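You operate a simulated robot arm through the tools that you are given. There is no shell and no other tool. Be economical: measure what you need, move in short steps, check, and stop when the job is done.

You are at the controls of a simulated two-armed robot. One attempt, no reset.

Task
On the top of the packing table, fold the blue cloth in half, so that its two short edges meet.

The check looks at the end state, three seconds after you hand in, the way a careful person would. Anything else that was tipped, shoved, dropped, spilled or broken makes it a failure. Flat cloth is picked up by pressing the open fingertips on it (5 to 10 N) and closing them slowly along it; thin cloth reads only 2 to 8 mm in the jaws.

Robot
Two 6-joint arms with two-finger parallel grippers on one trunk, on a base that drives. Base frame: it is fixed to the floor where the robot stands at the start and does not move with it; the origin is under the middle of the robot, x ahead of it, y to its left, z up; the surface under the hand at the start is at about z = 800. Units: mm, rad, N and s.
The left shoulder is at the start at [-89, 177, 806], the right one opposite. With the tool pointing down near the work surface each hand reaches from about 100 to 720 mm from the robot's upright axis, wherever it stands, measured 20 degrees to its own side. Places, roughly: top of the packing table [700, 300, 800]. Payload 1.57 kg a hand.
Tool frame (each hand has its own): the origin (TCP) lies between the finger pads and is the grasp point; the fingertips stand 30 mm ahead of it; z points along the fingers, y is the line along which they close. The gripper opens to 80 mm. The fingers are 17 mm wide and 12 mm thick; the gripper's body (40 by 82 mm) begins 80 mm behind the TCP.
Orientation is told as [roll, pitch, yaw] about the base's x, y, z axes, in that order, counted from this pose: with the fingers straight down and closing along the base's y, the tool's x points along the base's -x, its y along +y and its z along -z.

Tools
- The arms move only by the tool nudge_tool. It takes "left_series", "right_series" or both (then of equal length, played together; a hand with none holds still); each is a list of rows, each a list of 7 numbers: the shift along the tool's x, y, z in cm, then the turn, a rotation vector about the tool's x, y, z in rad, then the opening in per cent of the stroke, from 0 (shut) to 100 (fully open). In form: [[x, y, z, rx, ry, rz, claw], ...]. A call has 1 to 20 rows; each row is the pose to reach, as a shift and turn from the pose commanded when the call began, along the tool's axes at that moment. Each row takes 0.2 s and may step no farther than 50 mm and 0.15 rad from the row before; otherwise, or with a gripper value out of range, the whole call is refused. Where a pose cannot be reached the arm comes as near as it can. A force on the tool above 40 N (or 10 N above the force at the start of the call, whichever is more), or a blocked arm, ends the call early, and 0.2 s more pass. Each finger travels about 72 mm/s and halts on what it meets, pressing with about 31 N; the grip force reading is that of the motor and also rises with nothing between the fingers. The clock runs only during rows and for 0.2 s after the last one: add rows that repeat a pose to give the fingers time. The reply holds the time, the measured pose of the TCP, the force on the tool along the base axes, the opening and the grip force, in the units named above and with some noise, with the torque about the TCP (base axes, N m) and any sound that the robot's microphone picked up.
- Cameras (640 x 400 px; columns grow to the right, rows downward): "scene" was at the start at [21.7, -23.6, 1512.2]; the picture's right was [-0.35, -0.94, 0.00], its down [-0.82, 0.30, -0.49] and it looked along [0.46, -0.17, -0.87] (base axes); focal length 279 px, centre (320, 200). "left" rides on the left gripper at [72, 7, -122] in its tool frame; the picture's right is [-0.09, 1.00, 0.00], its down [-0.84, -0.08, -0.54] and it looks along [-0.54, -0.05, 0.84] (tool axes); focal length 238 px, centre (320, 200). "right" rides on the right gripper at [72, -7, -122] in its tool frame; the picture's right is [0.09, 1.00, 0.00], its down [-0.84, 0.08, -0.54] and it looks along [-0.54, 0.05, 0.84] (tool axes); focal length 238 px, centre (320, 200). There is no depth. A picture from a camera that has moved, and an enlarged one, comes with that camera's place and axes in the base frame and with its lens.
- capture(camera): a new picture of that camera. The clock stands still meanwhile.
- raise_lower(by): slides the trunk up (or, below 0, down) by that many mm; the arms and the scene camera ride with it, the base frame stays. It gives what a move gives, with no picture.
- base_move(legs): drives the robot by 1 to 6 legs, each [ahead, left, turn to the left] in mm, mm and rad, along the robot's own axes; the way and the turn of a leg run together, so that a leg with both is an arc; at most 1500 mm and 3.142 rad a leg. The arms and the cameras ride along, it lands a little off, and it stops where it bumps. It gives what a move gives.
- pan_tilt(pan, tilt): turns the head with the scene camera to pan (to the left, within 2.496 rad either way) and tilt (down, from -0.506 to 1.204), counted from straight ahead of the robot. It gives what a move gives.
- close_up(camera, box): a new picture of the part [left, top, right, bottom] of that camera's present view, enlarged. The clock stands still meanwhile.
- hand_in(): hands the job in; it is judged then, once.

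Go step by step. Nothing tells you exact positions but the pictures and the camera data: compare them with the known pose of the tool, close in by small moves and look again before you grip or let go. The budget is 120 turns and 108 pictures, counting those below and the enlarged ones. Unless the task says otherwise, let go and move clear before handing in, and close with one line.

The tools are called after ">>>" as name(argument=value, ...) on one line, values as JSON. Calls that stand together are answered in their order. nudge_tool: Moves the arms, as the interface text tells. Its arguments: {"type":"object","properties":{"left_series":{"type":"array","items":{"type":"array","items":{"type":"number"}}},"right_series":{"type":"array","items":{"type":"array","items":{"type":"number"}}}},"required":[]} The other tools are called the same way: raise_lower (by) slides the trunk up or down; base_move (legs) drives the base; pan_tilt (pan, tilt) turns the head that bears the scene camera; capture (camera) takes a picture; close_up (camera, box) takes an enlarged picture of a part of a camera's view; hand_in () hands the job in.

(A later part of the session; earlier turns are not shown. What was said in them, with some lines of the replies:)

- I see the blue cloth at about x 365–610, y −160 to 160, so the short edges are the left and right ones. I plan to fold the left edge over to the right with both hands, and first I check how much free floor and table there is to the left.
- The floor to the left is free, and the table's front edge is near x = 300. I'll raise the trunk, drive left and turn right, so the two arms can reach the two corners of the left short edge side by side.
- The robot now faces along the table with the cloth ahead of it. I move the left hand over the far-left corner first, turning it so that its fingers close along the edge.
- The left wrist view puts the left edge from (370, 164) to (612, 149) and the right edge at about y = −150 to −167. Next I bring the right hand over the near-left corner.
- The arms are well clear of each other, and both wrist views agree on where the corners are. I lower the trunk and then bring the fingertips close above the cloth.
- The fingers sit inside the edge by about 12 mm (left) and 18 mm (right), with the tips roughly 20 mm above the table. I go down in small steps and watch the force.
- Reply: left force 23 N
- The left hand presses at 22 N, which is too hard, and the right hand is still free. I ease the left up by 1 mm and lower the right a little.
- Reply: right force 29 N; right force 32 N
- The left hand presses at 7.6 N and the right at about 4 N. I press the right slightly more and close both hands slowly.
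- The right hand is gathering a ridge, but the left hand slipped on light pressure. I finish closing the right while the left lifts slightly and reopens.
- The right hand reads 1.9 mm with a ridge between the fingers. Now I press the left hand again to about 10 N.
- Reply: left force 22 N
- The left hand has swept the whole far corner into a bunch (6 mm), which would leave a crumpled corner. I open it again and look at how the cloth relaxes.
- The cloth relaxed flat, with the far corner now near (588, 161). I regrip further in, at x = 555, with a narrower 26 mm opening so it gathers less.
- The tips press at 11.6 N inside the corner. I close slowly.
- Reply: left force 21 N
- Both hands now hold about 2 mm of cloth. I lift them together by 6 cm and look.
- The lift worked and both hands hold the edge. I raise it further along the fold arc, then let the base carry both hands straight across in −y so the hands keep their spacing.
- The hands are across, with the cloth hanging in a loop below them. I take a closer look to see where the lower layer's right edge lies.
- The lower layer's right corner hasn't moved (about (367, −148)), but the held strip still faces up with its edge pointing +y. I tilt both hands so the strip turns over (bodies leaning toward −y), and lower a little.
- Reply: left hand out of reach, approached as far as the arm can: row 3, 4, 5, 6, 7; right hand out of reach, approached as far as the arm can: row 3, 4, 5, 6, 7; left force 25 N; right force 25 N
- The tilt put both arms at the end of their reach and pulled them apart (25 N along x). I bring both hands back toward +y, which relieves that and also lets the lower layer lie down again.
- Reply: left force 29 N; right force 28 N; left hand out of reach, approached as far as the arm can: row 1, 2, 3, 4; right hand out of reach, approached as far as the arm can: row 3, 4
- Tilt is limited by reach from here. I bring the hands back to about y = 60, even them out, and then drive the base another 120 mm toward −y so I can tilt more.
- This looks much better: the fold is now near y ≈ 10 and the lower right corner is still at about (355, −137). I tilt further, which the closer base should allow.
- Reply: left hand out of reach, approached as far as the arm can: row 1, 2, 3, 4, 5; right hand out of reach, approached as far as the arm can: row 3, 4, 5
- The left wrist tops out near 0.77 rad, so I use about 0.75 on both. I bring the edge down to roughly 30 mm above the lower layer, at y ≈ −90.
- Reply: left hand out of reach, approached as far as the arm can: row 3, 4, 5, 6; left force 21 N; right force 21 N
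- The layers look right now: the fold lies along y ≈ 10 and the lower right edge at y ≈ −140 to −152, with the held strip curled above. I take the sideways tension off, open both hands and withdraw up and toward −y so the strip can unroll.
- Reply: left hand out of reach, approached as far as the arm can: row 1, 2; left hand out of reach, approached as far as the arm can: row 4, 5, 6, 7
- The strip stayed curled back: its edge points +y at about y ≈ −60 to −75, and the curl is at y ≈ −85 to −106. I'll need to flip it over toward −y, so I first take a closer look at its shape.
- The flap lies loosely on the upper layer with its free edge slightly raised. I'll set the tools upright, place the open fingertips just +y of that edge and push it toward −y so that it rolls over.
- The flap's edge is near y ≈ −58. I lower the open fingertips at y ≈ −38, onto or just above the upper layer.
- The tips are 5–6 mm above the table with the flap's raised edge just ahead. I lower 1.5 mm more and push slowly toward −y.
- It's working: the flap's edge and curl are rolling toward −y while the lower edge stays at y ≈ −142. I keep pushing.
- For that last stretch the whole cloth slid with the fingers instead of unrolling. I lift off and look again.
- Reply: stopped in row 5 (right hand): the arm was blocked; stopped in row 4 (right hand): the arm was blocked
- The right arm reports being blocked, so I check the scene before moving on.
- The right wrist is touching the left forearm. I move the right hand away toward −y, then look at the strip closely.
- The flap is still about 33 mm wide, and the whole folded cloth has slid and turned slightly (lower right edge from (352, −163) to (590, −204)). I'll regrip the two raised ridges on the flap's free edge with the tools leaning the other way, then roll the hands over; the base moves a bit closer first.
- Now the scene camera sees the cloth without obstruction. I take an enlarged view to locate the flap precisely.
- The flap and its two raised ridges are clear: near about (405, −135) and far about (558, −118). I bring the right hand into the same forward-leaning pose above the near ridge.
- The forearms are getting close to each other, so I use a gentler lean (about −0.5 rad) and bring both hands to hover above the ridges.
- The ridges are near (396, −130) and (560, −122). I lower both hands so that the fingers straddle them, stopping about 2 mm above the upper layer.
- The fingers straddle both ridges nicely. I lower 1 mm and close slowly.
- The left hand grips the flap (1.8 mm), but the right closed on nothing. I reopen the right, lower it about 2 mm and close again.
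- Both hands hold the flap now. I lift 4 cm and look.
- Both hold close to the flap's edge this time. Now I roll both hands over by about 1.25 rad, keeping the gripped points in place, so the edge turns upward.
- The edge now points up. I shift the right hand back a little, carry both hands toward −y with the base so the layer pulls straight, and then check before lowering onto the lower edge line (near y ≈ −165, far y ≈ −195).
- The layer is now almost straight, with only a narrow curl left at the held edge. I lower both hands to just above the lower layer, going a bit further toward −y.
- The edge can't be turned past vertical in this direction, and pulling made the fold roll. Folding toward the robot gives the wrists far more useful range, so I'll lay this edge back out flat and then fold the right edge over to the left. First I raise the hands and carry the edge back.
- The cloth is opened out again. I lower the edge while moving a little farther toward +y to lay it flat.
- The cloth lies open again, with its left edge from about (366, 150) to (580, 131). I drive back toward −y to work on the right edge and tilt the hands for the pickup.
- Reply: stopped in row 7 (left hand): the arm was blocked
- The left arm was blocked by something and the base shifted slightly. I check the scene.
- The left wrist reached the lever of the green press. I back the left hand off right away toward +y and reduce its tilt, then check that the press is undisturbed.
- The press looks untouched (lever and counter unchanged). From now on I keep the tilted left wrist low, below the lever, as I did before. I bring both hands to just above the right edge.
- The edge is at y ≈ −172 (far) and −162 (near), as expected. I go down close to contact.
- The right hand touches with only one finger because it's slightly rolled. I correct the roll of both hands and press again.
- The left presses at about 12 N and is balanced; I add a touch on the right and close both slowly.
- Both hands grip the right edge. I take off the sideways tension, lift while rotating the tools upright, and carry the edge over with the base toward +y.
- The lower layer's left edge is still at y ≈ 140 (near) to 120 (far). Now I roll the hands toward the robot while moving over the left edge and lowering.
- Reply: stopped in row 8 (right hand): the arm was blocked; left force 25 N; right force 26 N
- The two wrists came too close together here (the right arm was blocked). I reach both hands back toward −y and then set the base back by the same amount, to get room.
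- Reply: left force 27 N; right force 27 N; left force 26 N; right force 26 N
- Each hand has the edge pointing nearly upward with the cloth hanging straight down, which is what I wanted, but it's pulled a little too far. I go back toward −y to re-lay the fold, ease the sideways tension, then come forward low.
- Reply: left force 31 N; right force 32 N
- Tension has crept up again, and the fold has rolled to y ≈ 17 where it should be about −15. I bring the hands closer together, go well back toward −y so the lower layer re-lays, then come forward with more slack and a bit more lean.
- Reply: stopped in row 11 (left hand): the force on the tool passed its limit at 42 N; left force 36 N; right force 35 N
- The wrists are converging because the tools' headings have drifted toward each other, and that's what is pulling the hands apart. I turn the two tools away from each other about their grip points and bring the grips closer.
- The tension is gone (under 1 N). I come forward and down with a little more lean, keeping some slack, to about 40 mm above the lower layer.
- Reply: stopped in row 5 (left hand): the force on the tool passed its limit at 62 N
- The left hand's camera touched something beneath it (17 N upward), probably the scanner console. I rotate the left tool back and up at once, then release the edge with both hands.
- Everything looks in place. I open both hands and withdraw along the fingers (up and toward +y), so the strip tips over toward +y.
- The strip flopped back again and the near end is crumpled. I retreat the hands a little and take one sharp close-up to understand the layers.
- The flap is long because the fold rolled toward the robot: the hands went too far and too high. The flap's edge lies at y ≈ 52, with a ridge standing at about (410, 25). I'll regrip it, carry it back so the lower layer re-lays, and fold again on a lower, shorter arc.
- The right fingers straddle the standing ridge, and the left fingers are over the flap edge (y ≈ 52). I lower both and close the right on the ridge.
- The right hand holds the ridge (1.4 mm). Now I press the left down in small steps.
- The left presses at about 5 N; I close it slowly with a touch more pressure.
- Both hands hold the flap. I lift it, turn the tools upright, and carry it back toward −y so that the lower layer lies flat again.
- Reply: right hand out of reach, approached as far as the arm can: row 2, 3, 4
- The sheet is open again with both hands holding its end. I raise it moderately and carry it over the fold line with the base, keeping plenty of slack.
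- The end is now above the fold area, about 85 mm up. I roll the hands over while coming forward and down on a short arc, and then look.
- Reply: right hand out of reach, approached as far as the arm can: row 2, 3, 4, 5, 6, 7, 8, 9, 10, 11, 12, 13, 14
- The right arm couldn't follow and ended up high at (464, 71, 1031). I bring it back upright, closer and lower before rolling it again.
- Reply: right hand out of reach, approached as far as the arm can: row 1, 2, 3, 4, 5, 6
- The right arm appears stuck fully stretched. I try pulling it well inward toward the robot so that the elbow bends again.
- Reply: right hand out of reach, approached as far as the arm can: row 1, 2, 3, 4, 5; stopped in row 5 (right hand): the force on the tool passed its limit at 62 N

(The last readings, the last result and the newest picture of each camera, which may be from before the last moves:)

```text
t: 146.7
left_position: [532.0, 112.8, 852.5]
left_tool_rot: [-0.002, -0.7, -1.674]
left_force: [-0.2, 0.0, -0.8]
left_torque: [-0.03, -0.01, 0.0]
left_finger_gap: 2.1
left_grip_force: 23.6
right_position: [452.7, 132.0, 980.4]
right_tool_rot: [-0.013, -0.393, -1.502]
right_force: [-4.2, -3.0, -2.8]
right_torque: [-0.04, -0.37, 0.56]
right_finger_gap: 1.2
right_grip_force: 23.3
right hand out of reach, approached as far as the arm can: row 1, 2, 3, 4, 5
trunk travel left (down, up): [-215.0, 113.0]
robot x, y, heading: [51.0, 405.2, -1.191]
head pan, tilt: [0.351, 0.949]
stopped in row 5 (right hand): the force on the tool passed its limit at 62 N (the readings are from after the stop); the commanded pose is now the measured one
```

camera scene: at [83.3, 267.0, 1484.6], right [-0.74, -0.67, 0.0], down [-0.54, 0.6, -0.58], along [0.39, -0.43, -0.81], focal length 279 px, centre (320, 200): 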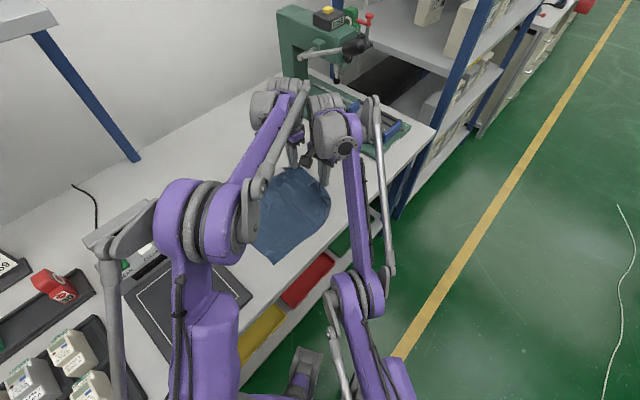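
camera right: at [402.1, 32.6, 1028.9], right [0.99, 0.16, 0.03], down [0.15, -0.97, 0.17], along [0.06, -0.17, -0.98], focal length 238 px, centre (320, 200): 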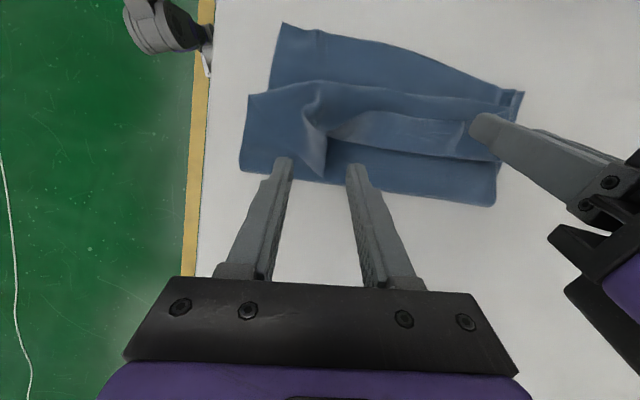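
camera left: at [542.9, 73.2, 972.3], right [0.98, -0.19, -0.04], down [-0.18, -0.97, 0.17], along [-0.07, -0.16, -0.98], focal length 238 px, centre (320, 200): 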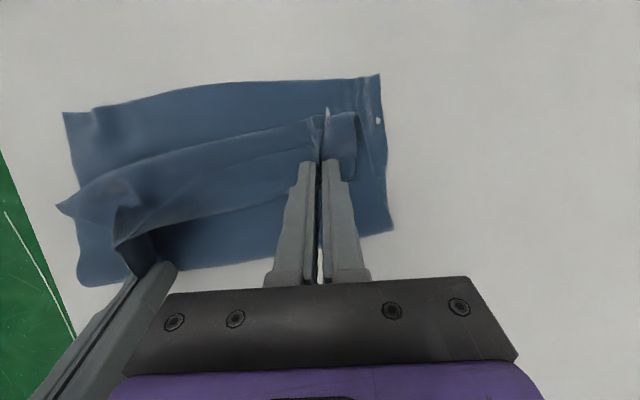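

>>> nudge_tool(right_series=[[0.5, -1.0, 1.5, 0, 0, 0, 0], [0.8, -2.5, 3.0, 0, 0, 0, 0], [1.0, -4.0, 4.5, 0, 0, 0, 0], [1.0, -4.0, 4.5, 0, 0, 0, 0]])

```text
t: 147.7
left_position: [532.3, 113.6, 852.9]
left_tool_rot: [-0.002, -0.7, -1.673]
left_force: [-0.1, 0.3, 0.2]
left_torque: [-0.03, 0.0, -0.03]
left_finger_gap: 2.0
left_grip_force: 23.8
right_position: [447.1, 111.2, 977.5]
right_tool_rot: [-0.016, -0.392, -1.502]
right_force: [0.2, -0.4, 0.6]
right_torque: [-0.03, 0.0, 0.01]
right_finger_gap: 1.4
right_grip_force: 22.8
right hand out of reach, approached as far as the arm can: row 1, 2, 3, 4
trunk travel left (down, up): [-215.0, 113.0]
robot x, y, heading: [48.4, 404.6, -1.191]
head pan, tilt: [0.351, 0.949]
```

The right arm still won't come in. I spend one picture to see its configuration.

>>> capture(camera="scene")

```text
3 pictures are left
camera scene: at [83.6, 387.5, 1484.6], right [-0.74, -0.67, 0.0], down [-0.54, 0.6, -0.58], along [0.39, -0.43, -0.81], focal length 279 px, centre (320, 200)
```

scene: 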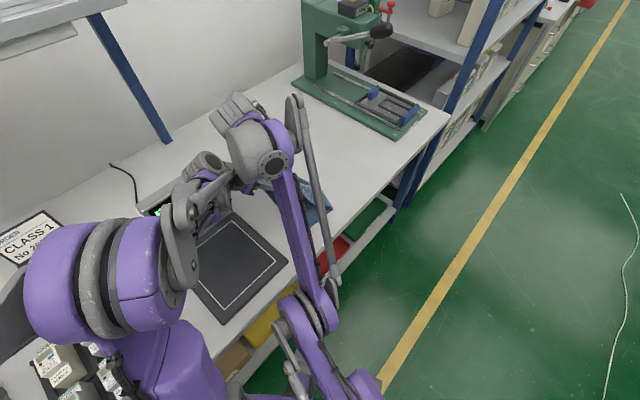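

The right arm is locked straight at the elbow. I open the right hand to let go of the cloth, then swing that arm up and back to bend the elbow, and bring it down again.

>>> nudge_tool(right_series=[[0, 0, 0, 0, 0, 0, 30], [0, 0, 0, 0, 0, 0, 40], [-0.6, -1.4, -4.1, 0, 0, 0, 40], [-1.2, -2.8, -8.2, 0, 0, 0, 40], [-1.8, -4.2, -12.3, 0, 0, 0, 40], [-2.4, -5.6, -16.4, 0, 0, 0, 40], [-3.0, -7.0, -20.5, 0, 0, 0, 40], [-3.7, -8.4, -24.6, 0, 0, 0, 40], [-4.3, -9.8, -28.7, 0, 0, 0, 40], [-4.9, -11.2, -32.8, 0, 0, 0, 40], [-5.5, -12.6, -36.8, 0, 0, 0, 40], [-6.1, -14, -40.8, 0, 0, 0, 40], [-6.1, -14, -40.8, 0, 0, 0, 40]])

>>> nudge_tool(right_series=[[1.5, 0.5, 3, 0, 0, 0, 40], [3, 1, 6, 0, 0, 0, 40], [4.5, 1.5, 9, 0, 0, 0, 40], [6, 2, 12, 0, 0, 0, 40], [7.5, 2.5, 15, 0, 0, 0, 40], [9, 3, 18, 0, 0, 0, 40]])

```text
t: 150.5
left_position: [533.6, 113.0, 851.9]
left_tool_rot: [-0.002, -0.7, -1.674]
left_force: [-0.4, 0.6, -0.2]
left_torque: [-0.04, 0.0, 0.0]
left_finger_gap: 2.0
left_grip_force: 23.6
right_position: [272.4, 211.8, 1292.3]
right_tool_rot: [-0.016, -0.391, -1.503]
right_force: [0.9, -0.6, -0.6]
right_torque: [-0.02, -0.01, -0.01]
right_finger_gap: 31.9
right_grip_force: 0.1
right hand out of reach, approached as far as the arm can: row 3, 4, 5, 6, 7, 9, 10, 11, 12, 13
trunk travel left (down, up): [-215.0, 113.0]
robot x, y, heading: [48.8, 400.3, -1.191]
head pan, tilt: [0.351, 0.949]
```

```text
t: 151.9
left_position: [533.4, 111.6, 852.5]
left_tool_rot: [-0.001, -0.699, -1.674]
left_force: [-0.5, -0.2, 0.1]
left_torque: [0.03, 0.03, -0.01]
left_finger_gap: 2.0
left_grip_force: 23.5
right_position: [303.3, 231.1, 1091.2]
right_tool_rot: [-0.014, -0.392, -1.503]
right_force: [0.0, 0.7, -0.7]
right_torque: [0.01, 0.0, -0.02]
right_finger_gap: 32.2
right_grip_force: 0.1
trunk travel left (down, up): [-215.0, 113.0]
robot x, y, heading: [47.3, 404.5, -1.188]
head pan, tilt: [0.351, 0.949]
```

The elbow is bent again. I look at how the cloth lies now, with the left hand still holding the far end of the edge.

>>> close_up(camera="scene", box=[230, 140, 358, 220])

```text
5.00 times, centred on (294, 180) of scene
camera zoom: at [83.8, 387.3, 1484.6], right [-0.74, -0.67, 0.0], down [-0.54, 0.61, -0.58], along [0.39, -0.43, -0.81], focal length 1394 px, centre (450, 300)
```

zoom: 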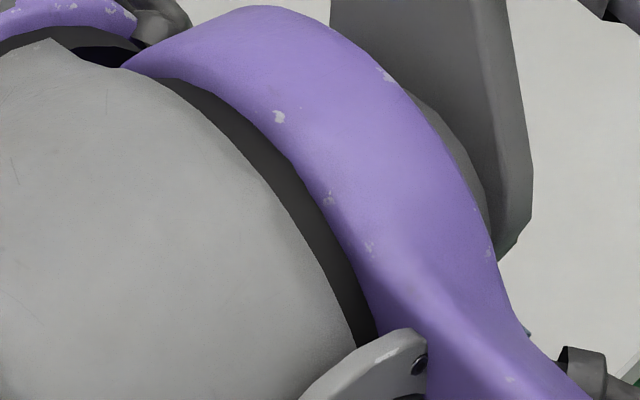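

That view was blocked by the arm. I set the left end down at its target, release it, and bring the right hand upright over the table to look down on the cloth.

>>> nudge_tool(left_series=[[0.8, 0, 0, 0, 0, 0, 0], [1.6, 0, 0, 0, 0, 0, 0], [2.4, 0, 0.06, 0, 0, 0, 0], [2.4, 0, 0.06, 0, 0, 0, 15], [2.4, 0, 0.06, 0, 0, 0, 30], [2.4, 0, -0.5, 0, 0, 0, 30], [2.4, 0, -3, 0, 0, 0, 30], [2.4, 0, -6, 0, 0, 0, 30], [1.4, 1, -9, 0, 0, 0, 30], [0.4, 2, -12, 0, 0, 0, 30]], right_series=[[0, 0, 0, 0, 0, 0, 40], [0, 0, 0, 0, 0, 0, 40], [0, 0, 0, 0, 0, 0, 40], [0, 0, 0, 0, 0, 0, 40], [-0.8, 1.4, 2.5, 0, 0.08, 0, 40], [-1.6, 2.8, 5.0, 0, 0.16, 0, 40], [-2.4, 4.2, 7.5, 0, 0.24, 0, 40], [-3.2, 5.6, 10, 0, 0.32, 0, 40], [-4.1, 7.1, 12.6, 0, 0.39, 0, 40], [-4.1, 7.1, 12.6, 0, 0.39, 0, 40]])

>>> capture(camera="right")

```text
t: 154.1
left_position: [560.9, 191.3, 941.7]
left_tool_rot: [-0.002, -0.7, -1.674]
left_force: [0.1, -0.2, 1.0]
left_torque: [0.04, -0.04, 0.0]
left_finger_gap: 24.1
left_grip_force: 0.0
right_position: [376.7, 149.3, 988.9]
right_tool_rot: [-0.012, 0.0, -1.508]
right_force: [-0.3, -0.5, 0.2]
right_torque: [-0.01, -0.03, 0.0]
right_finger_gap: 32.0
right_grip_force: 0.0
trunk travel left (down, up): [-215.0, 113.0]
robot x, y, heading: [54.3, 405.4, -1.19]
head pan, tilt: [0.351, 0.949]
```

```text
1 pictures are left
camera right: at [368.2, 222.1, 1110.7], right [0.99, 0.16, -0.01], down [0.14, -0.83, 0.54], along [0.07, -0.54, -0.84], focal length 238 px, centre (320, 200)
```

right: 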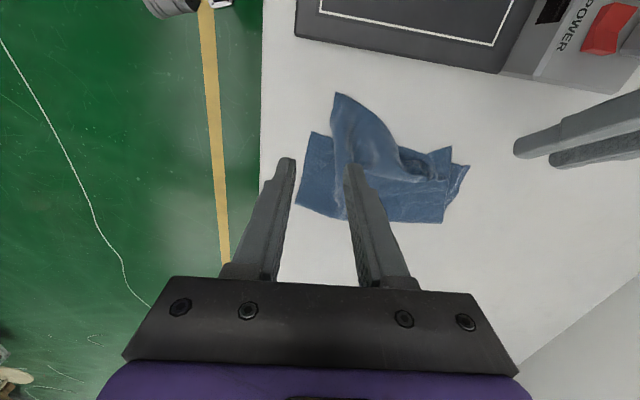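

The cloth is folded over but skewed: the top layer's near corner overshoots to about (390, 178) and its far corner is bunched near (552, 137). Both corners now point the right way, so I'll pinch them and stretch that edge out along the lower edge. First I lower both hands to just above those corners.

>>> nudge_tool(left_series=[[0.3, -0.1, 2.5, 0, 0.1, 0, 40], [0.6, -0.2, 5.0, 0, 0.2, 0, 40], [0.9, -0.3, 7.5, 0, 0.3, 0, 40], [1.1, -0.5, 9.5, 0, 0.4, 0, 40], [1.26, -0.56, 11.4, 0, 0.5, 0, 40], [1.26, -0.56, 11.4, 0, 0.5, 0, 40]], right_series=[[0.1, 0.2, 3.0, 0, 0, 0, 40], [0.2, 0.4, 6.0, 0, 0, 0, 40], [0.4, 0.6, 9.0, 0, 0, 0, 40], [0.5, 0.8, 12.0, 0, 0, 0, 40], [0.6, 1.0, 14.8, 0, 0, 0, 40], [0.6, 1.0, 14.8, 0, 0, 0, 40]])

>>> nudge_tool(left_series=[[0, 0, 0.4, 0, 0, 0, 40], [0, 0, 0.6, 0, 0, 0, 40], [0, 0, 0.75, 0, 0, 0, 40]], right_series=[[0, 0, 0.5, 0, 0, 0, 40], [0, 0, 0.8, 0, 0, 0, 40], [0, 0, 1.0, 0, 0, 0, 40]])

```text
t: 155.5
left_position: [549.7, 128.3, 848.0]
left_tool_rot: [-0.002, -0.198, -1.678]
left_force: [0.8, 0.7, -1.2]
left_torque: [-0.04, -0.04, 0.03]
left_finger_gap: 32.2
left_grip_force: 0.0
right_position: [387.2, 157.9, 842.0]
right_tool_rot: [-0.012, -0.002, -1.507]
right_force: [0.7, -0.8, 0.4]
right_torque: [-0.05, 0.01, 0.02]
right_finger_gap: 31.8
right_grip_force: 0.0
trunk travel left (down, up): [-215.0, 113.0]
robot x, y, heading: [55.3, 407.0, -1.19]
head pan, tilt: [0.351, 0.949]
```

```text
t: 156.3
left_position: [548.8, 125.6, 838.9]
left_tool_rot: [-0.001, -0.201, -1.674]
left_force: [-0.3, -0.1, 1.0]
left_torque: [0.01, 0.01, 0.02]
left_finger_gap: 31.8
left_grip_force: 0.1
right_position: [387.2, 156.0, 833.0]
right_tool_rot: [-0.015, -0.002, -1.508]
right_force: [-0.4, -0.3, 0.5]
right_torque: [-0.02, -0.01, 0.01]
right_finger_gap: 32.0
right_grip_force: 0.0
trunk travel left (down, up): [-215.0, 113.0]
robot x, y, heading: [52.0, 405.1, -1.193]
head pan, tilt: [0.351, 0.949]
```

>>> nudge_tool(left_series=[[0, 0, 0.15, 0, 0, 0, 40], [0, 0, 0.3, 0, 0, 0, 40], [0, 0, 0.4, 0, 0, 0, 40], [0, 0, 0.4, 0, 0, 0, 40]], right_series=[[0, 0, 0.08, 0, 0, 0, 40], [0, 0, 0.15, 0, 0, 0, 40], [0, 0, 0.2, 0, 0, 0, 40], [0, 0, 0.2, 0, 0, 0, 40]])

```text
t: 157.3
left_position: [548.8, 124.7, 836.1]
left_tool_rot: [-0.003, -0.2, -1.675]
left_force: [1.1, 0.3, 0.0]
left_torque: [0.04, 0.03, 0.0]
left_finger_gap: 32.0
left_grip_force: 0.0
right_position: [386.9, 155.1, 831.1]
right_tool_rot: [-0.013, -0.003, -1.507]
right_force: [0.9, -0.8, 7.7]
right_torque: [0.02, -0.22, -0.02]
right_finger_gap: 32.4
right_grip_force: 0.4
trunk travel left (down, up): [-215.0, 113.0]
robot x, y, heading: [54.2, 409.3, -1.188]
head pan, tilt: [0.351, 0.949]
```

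The right hand presses at about 8 N. I close it slowly, and lower the left another 2 mm and close it on the bunched corner.

>>> nudge_tool(left_series=[[0, 0, 0.15, 0, 0, 0, 40], [0, 0, 0.25, 0, 0, 0, 40], [0, 0, 0.25, 0, 0, 0, 36], [0, 0, 0.25, 0, 0, 0, 32], [0, 0, 0.25, 0, 0, 0, 28], [0, 0, 0.25, 0, 0, 0, 24], [0, 0, 0.25, 0, 0, 0, 20], [0, 0, 0.25, 0, 0, 0, 16], [0, 0, 0.25, 0, 0, 0, 12], [0, 0, 0.25, 0, 0, 0, 8], [0, 0, 0.25, 0, 0, 0, 4], [0, 0, 0.25, 0, 0, 0, 0], [0, 0, 0.25, 0, 0, 0, 0]], right_series=[[0, 0, 0.02, 0, 0, 0, 40], [0, 0, 0.02, 0, 0, 0, 37], [0, 0, 0.02, 0, 0, 0, 34], [0, 0, 0.02, 0, 0, 0, 31], [0, 0, 0.02, 0, 0, 0, 28], [0, 0, 0.02, 0, 0, 0, 24], [0, 0, 0.02, 0, 0, 0, 20], [0, 0, 0.02, 0, 0, 0, 16], [0, 0, 0.02, 0, 0, 0, 12], [0, 0, 0.02, 0, 0, 0, 8], [0, 0, 0.02, 0, 0, 0, 4], [0, 0, 0.02, 0, 0, 0, 0], [0, 0, 0.02, 0, 0, 0, 0]])

```text
t: 160.1
left_position: [547.9, 125.7, 833.6]
left_tool_rot: [-0.001, -0.2, -1.676]
left_force: [0.5, -0.4, 0.7]
left_torque: [0.0, -0.04, -0.01]
left_finger_gap: 2.3
left_grip_force: 23.9
right_position: [385.4, 156.2, 831.6]
right_tool_rot: [-0.012, -0.002, -1.508]
right_force: [5.5, 0.8, 28.4]
right_torque: [0.11, -0.35, -0.05]
right_finger_gap: 1.9
right_grip_force: 23.3
trunk travel left (down, up): [-215.0, 113.0]
robot x, y, heading: [45.8, 400.8, -1.189]
head pan, tilt: [0.351, 0.949]
```

Both corners are gripped. I lift them slightly, bring the near corner back toward −y while spreading the hands to straighten the edge, and set it down over the lower edge.

>>> nudge_tool(left_series=[[-0.2, 0, -1, 0, 0, 0, 0], [-0.4, 0, -2, 0, 0, 0, 0], [-0.4, 0.4, -2, 0, 0, 0, 0], [-0.4, 0.8, -2, 0, 0, 0, 0], [-0.45, 1.2, -2, 0, 0, 0, 0], [-0.5, 1.4, -2, 0, 0, 0, 0], [-0.35, 1.4, -1, 0, 0, 0, 0], [-0.2, 1.4, -0.3, 0, 0, 0, 0], [-0.2, 1.4, -0.3, 0, 0, 0, 0]], right_series=[[0, 0, -1, 0, 0, 0, 0], [0, 0, -2, 0, 0, 0, 0], [-1, -0.4, -2, 0, 0, 0, 0], [-2, -0.8, -2, 0, 0, 0, 0], [-3, -1.2, -2, 0, 0, 0, 0], [-3.7, -1.6, -2, 0, 0, 0, 0], [-3.7, -1.6, -1, 0, 0, 0, 0], [-3.7, -1.6, -0.4, 0, 0, 0, 0], [-3.7, -1.6, -0.4, 0, 0, 0, 0]])

```text
t: 162.1
left_position: [561.9, 122.0, 835.5]
left_tool_rot: [-0.001, -0.2, -1.675]
left_force: [-0.5, 0.7, 0.8]
left_torque: [-0.03, -0.02, 0.01]
left_finger_gap: 2.3
left_grip_force: 24.0
right_position: [373.1, 119.3, 834.7]
right_tool_rot: [-0.013, -0.001, -1.508]
right_force: [-0.3, 0.6, -0.3]
right_torque: [0.0, 0.01, 0.01]
right_finger_gap: 2.1
right_grip_force: 23.1
trunk travel left (down, up): [-215.0, 113.0]
robot x, y, heading: [50.8, 406.6, -1.189]
head pan, tilt: [0.351, 0.949]
```

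There's no tension yet, so I spread a little further.

>>> nudge_tool(left_series=[[0, 0.4, 0, 0, 0, 0, 0], [0, 0.8, 0, 0, 0, 0, 0], [0, 1.2, 0, 0, 0, 0, 0], [0, 1.6, 0, 0, 0, 0, 0], [0, 1.6, 0, 0, 0, 0, 0]], right_series=[[0, -0.2, 0, 0, 0, 0, 0], [0, -0.3, 0, 0, 0, 0, 0], [0, -0.5, 0, 0, 0, 0, 0], [0, -0.6, 0, 0, 0, 0, 0], [0, -0.6, 0, 0, 0, 0, 0]])

```text
t: 163.3
left_position: [577.1, 121.1, 834.3]
left_tool_rot: [-0.004, -0.2, -1.674]
left_force: [-16.1, 1.6, -0.4]
left_torque: [0.05, 0.33, -0.27]
left_finger_gap: 2.1
left_grip_force: 24.0
right_position: [365.7, 119.0, 835.5]
right_tool_rot: [-0.01, -0.002, -1.508]
right_force: [15.0, -1.8, -0.2]
right_torque: [-0.03, -0.5, -0.05]
right_finger_gap: 2.0
right_grip_force: 23.5
trunk travel left (down, up): [-215.0, 113.0]
robot x, y, heading: [47.0, 403.2, -1.191]
head pan, tilt: [0.351, 0.949]
```

The edge is now taut and straight (about 15 N). I shift it about 13 mm toward −y to lie over the lower edge, relax it slightly, set it down, release and rise.

>>> nudge_tool(left_series=[[-0.7, -0.1, 0, 0, 0, 0, 0], [-1.4, -0.2, 0.1, 0, 0, 0, 0], [-1.4, -0.2, 0.2, 0, 0, 0, 0], [-1.4, -0.2, 0.2, 0, 0, 0, 12], [-1.4, -0.2, 0.2, 0, 0, 0, 25], [-1.4, -0.2, 0, 0, 0, 0, 25], [-1.4, -0.2, -1, 0, 0, 0, 25], [-1.4, -0.2, -4, 0, 0, 0, 25], [-1.4, -0.2, -8, 0, 0, 0, 25], [0, 0, -12, 0, 0, 0, 25], [4, 0, -14, 0, 0, 0, 25]], right_series=[[-0.7, 0.1, 0, 0, 0, 0, 0], [-1.3, 0.2, 0.1, 0, 0, 0, 0], [-1.3, 0.2, 0.25, 0, 0, 0, 0], [-1.3, 0.2, 0.25, 0, 0, 0, 12], [-1.3, 0.2, 0.25, 0, 0, 0, 25], [-1.3, 0.2, 0, 0, 0, 0, 25], [-1.3, 0.2, -1, 0, 0, 0, 25], [-1.3, 0.2, -4, 0, 0, 0, 25], [-1.3, 0.2, -8, 0, 0, 0, 25], [0, 0, -12, 0, 0, 0, 25], [4, 0, -15, 0, 0, 0, 25]])

>>> capture(camera="right")

```text
t: 165.7
left_position: [584.2, 186.6, 966.1]
left_tool_rot: [-0.002, -0.202, -1.675]
left_force: [0.4, 0.4, -0.7]
left_torque: [-0.02, -0.01, 0.0]
left_finger_gap: 20.0
left_grip_force: 0.1
right_position: [364.2, 161.3, 985.3]
right_tool_rot: [-0.013, -0.002, -1.507]
right_force: [0.4, 0.5, -0.5]
right_torque: [0.01, 0.0, -0.01]
right_finger_gap: 20.2
right_grip_force: 0.0
trunk travel left (down, up): [-215.0, 113.0]
robot x, y, heading: [48.1, 403.9, -1.192]
head pan, tilt: [0.351, 0.949]
```

```text
0 pictures are left
camera right: at [355.5, 234.5, 1106.5], right [0.99, 0.15, -0.01], down [0.14, -0.83, 0.54], along [0.07, -0.54, -0.84], focal length 238 px, centre (320, 200)
```

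right: 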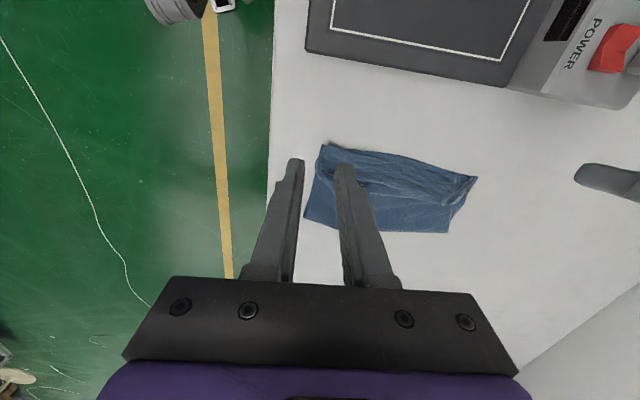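

In the last picture the cloth is a folded rectangle: the top layer's edge lies along the lower short edge from about (373, 129) to (597, 111), and the fold is near y ≈ 5. Some wrinkles remain near the edge. Both hands are open and clear and I have no pictures left, so I hand in.

>>> hand_in()

```text
The job is handed in.
```

I folded the blue cloth over and handed it in. In the last picture its two short edges appear to meet, but I can't confirm it's a clean half fold. It looks 103 to 127 mm deep instead of about 156 mm, so some slack is bunched in wrinkles near the meeting edge. The left wrist also bumped the green press, and the left hand's camera pressed on what was probably the scanner console. Both looked undisturbed afterwards, though I only had a partial view of the scanner.
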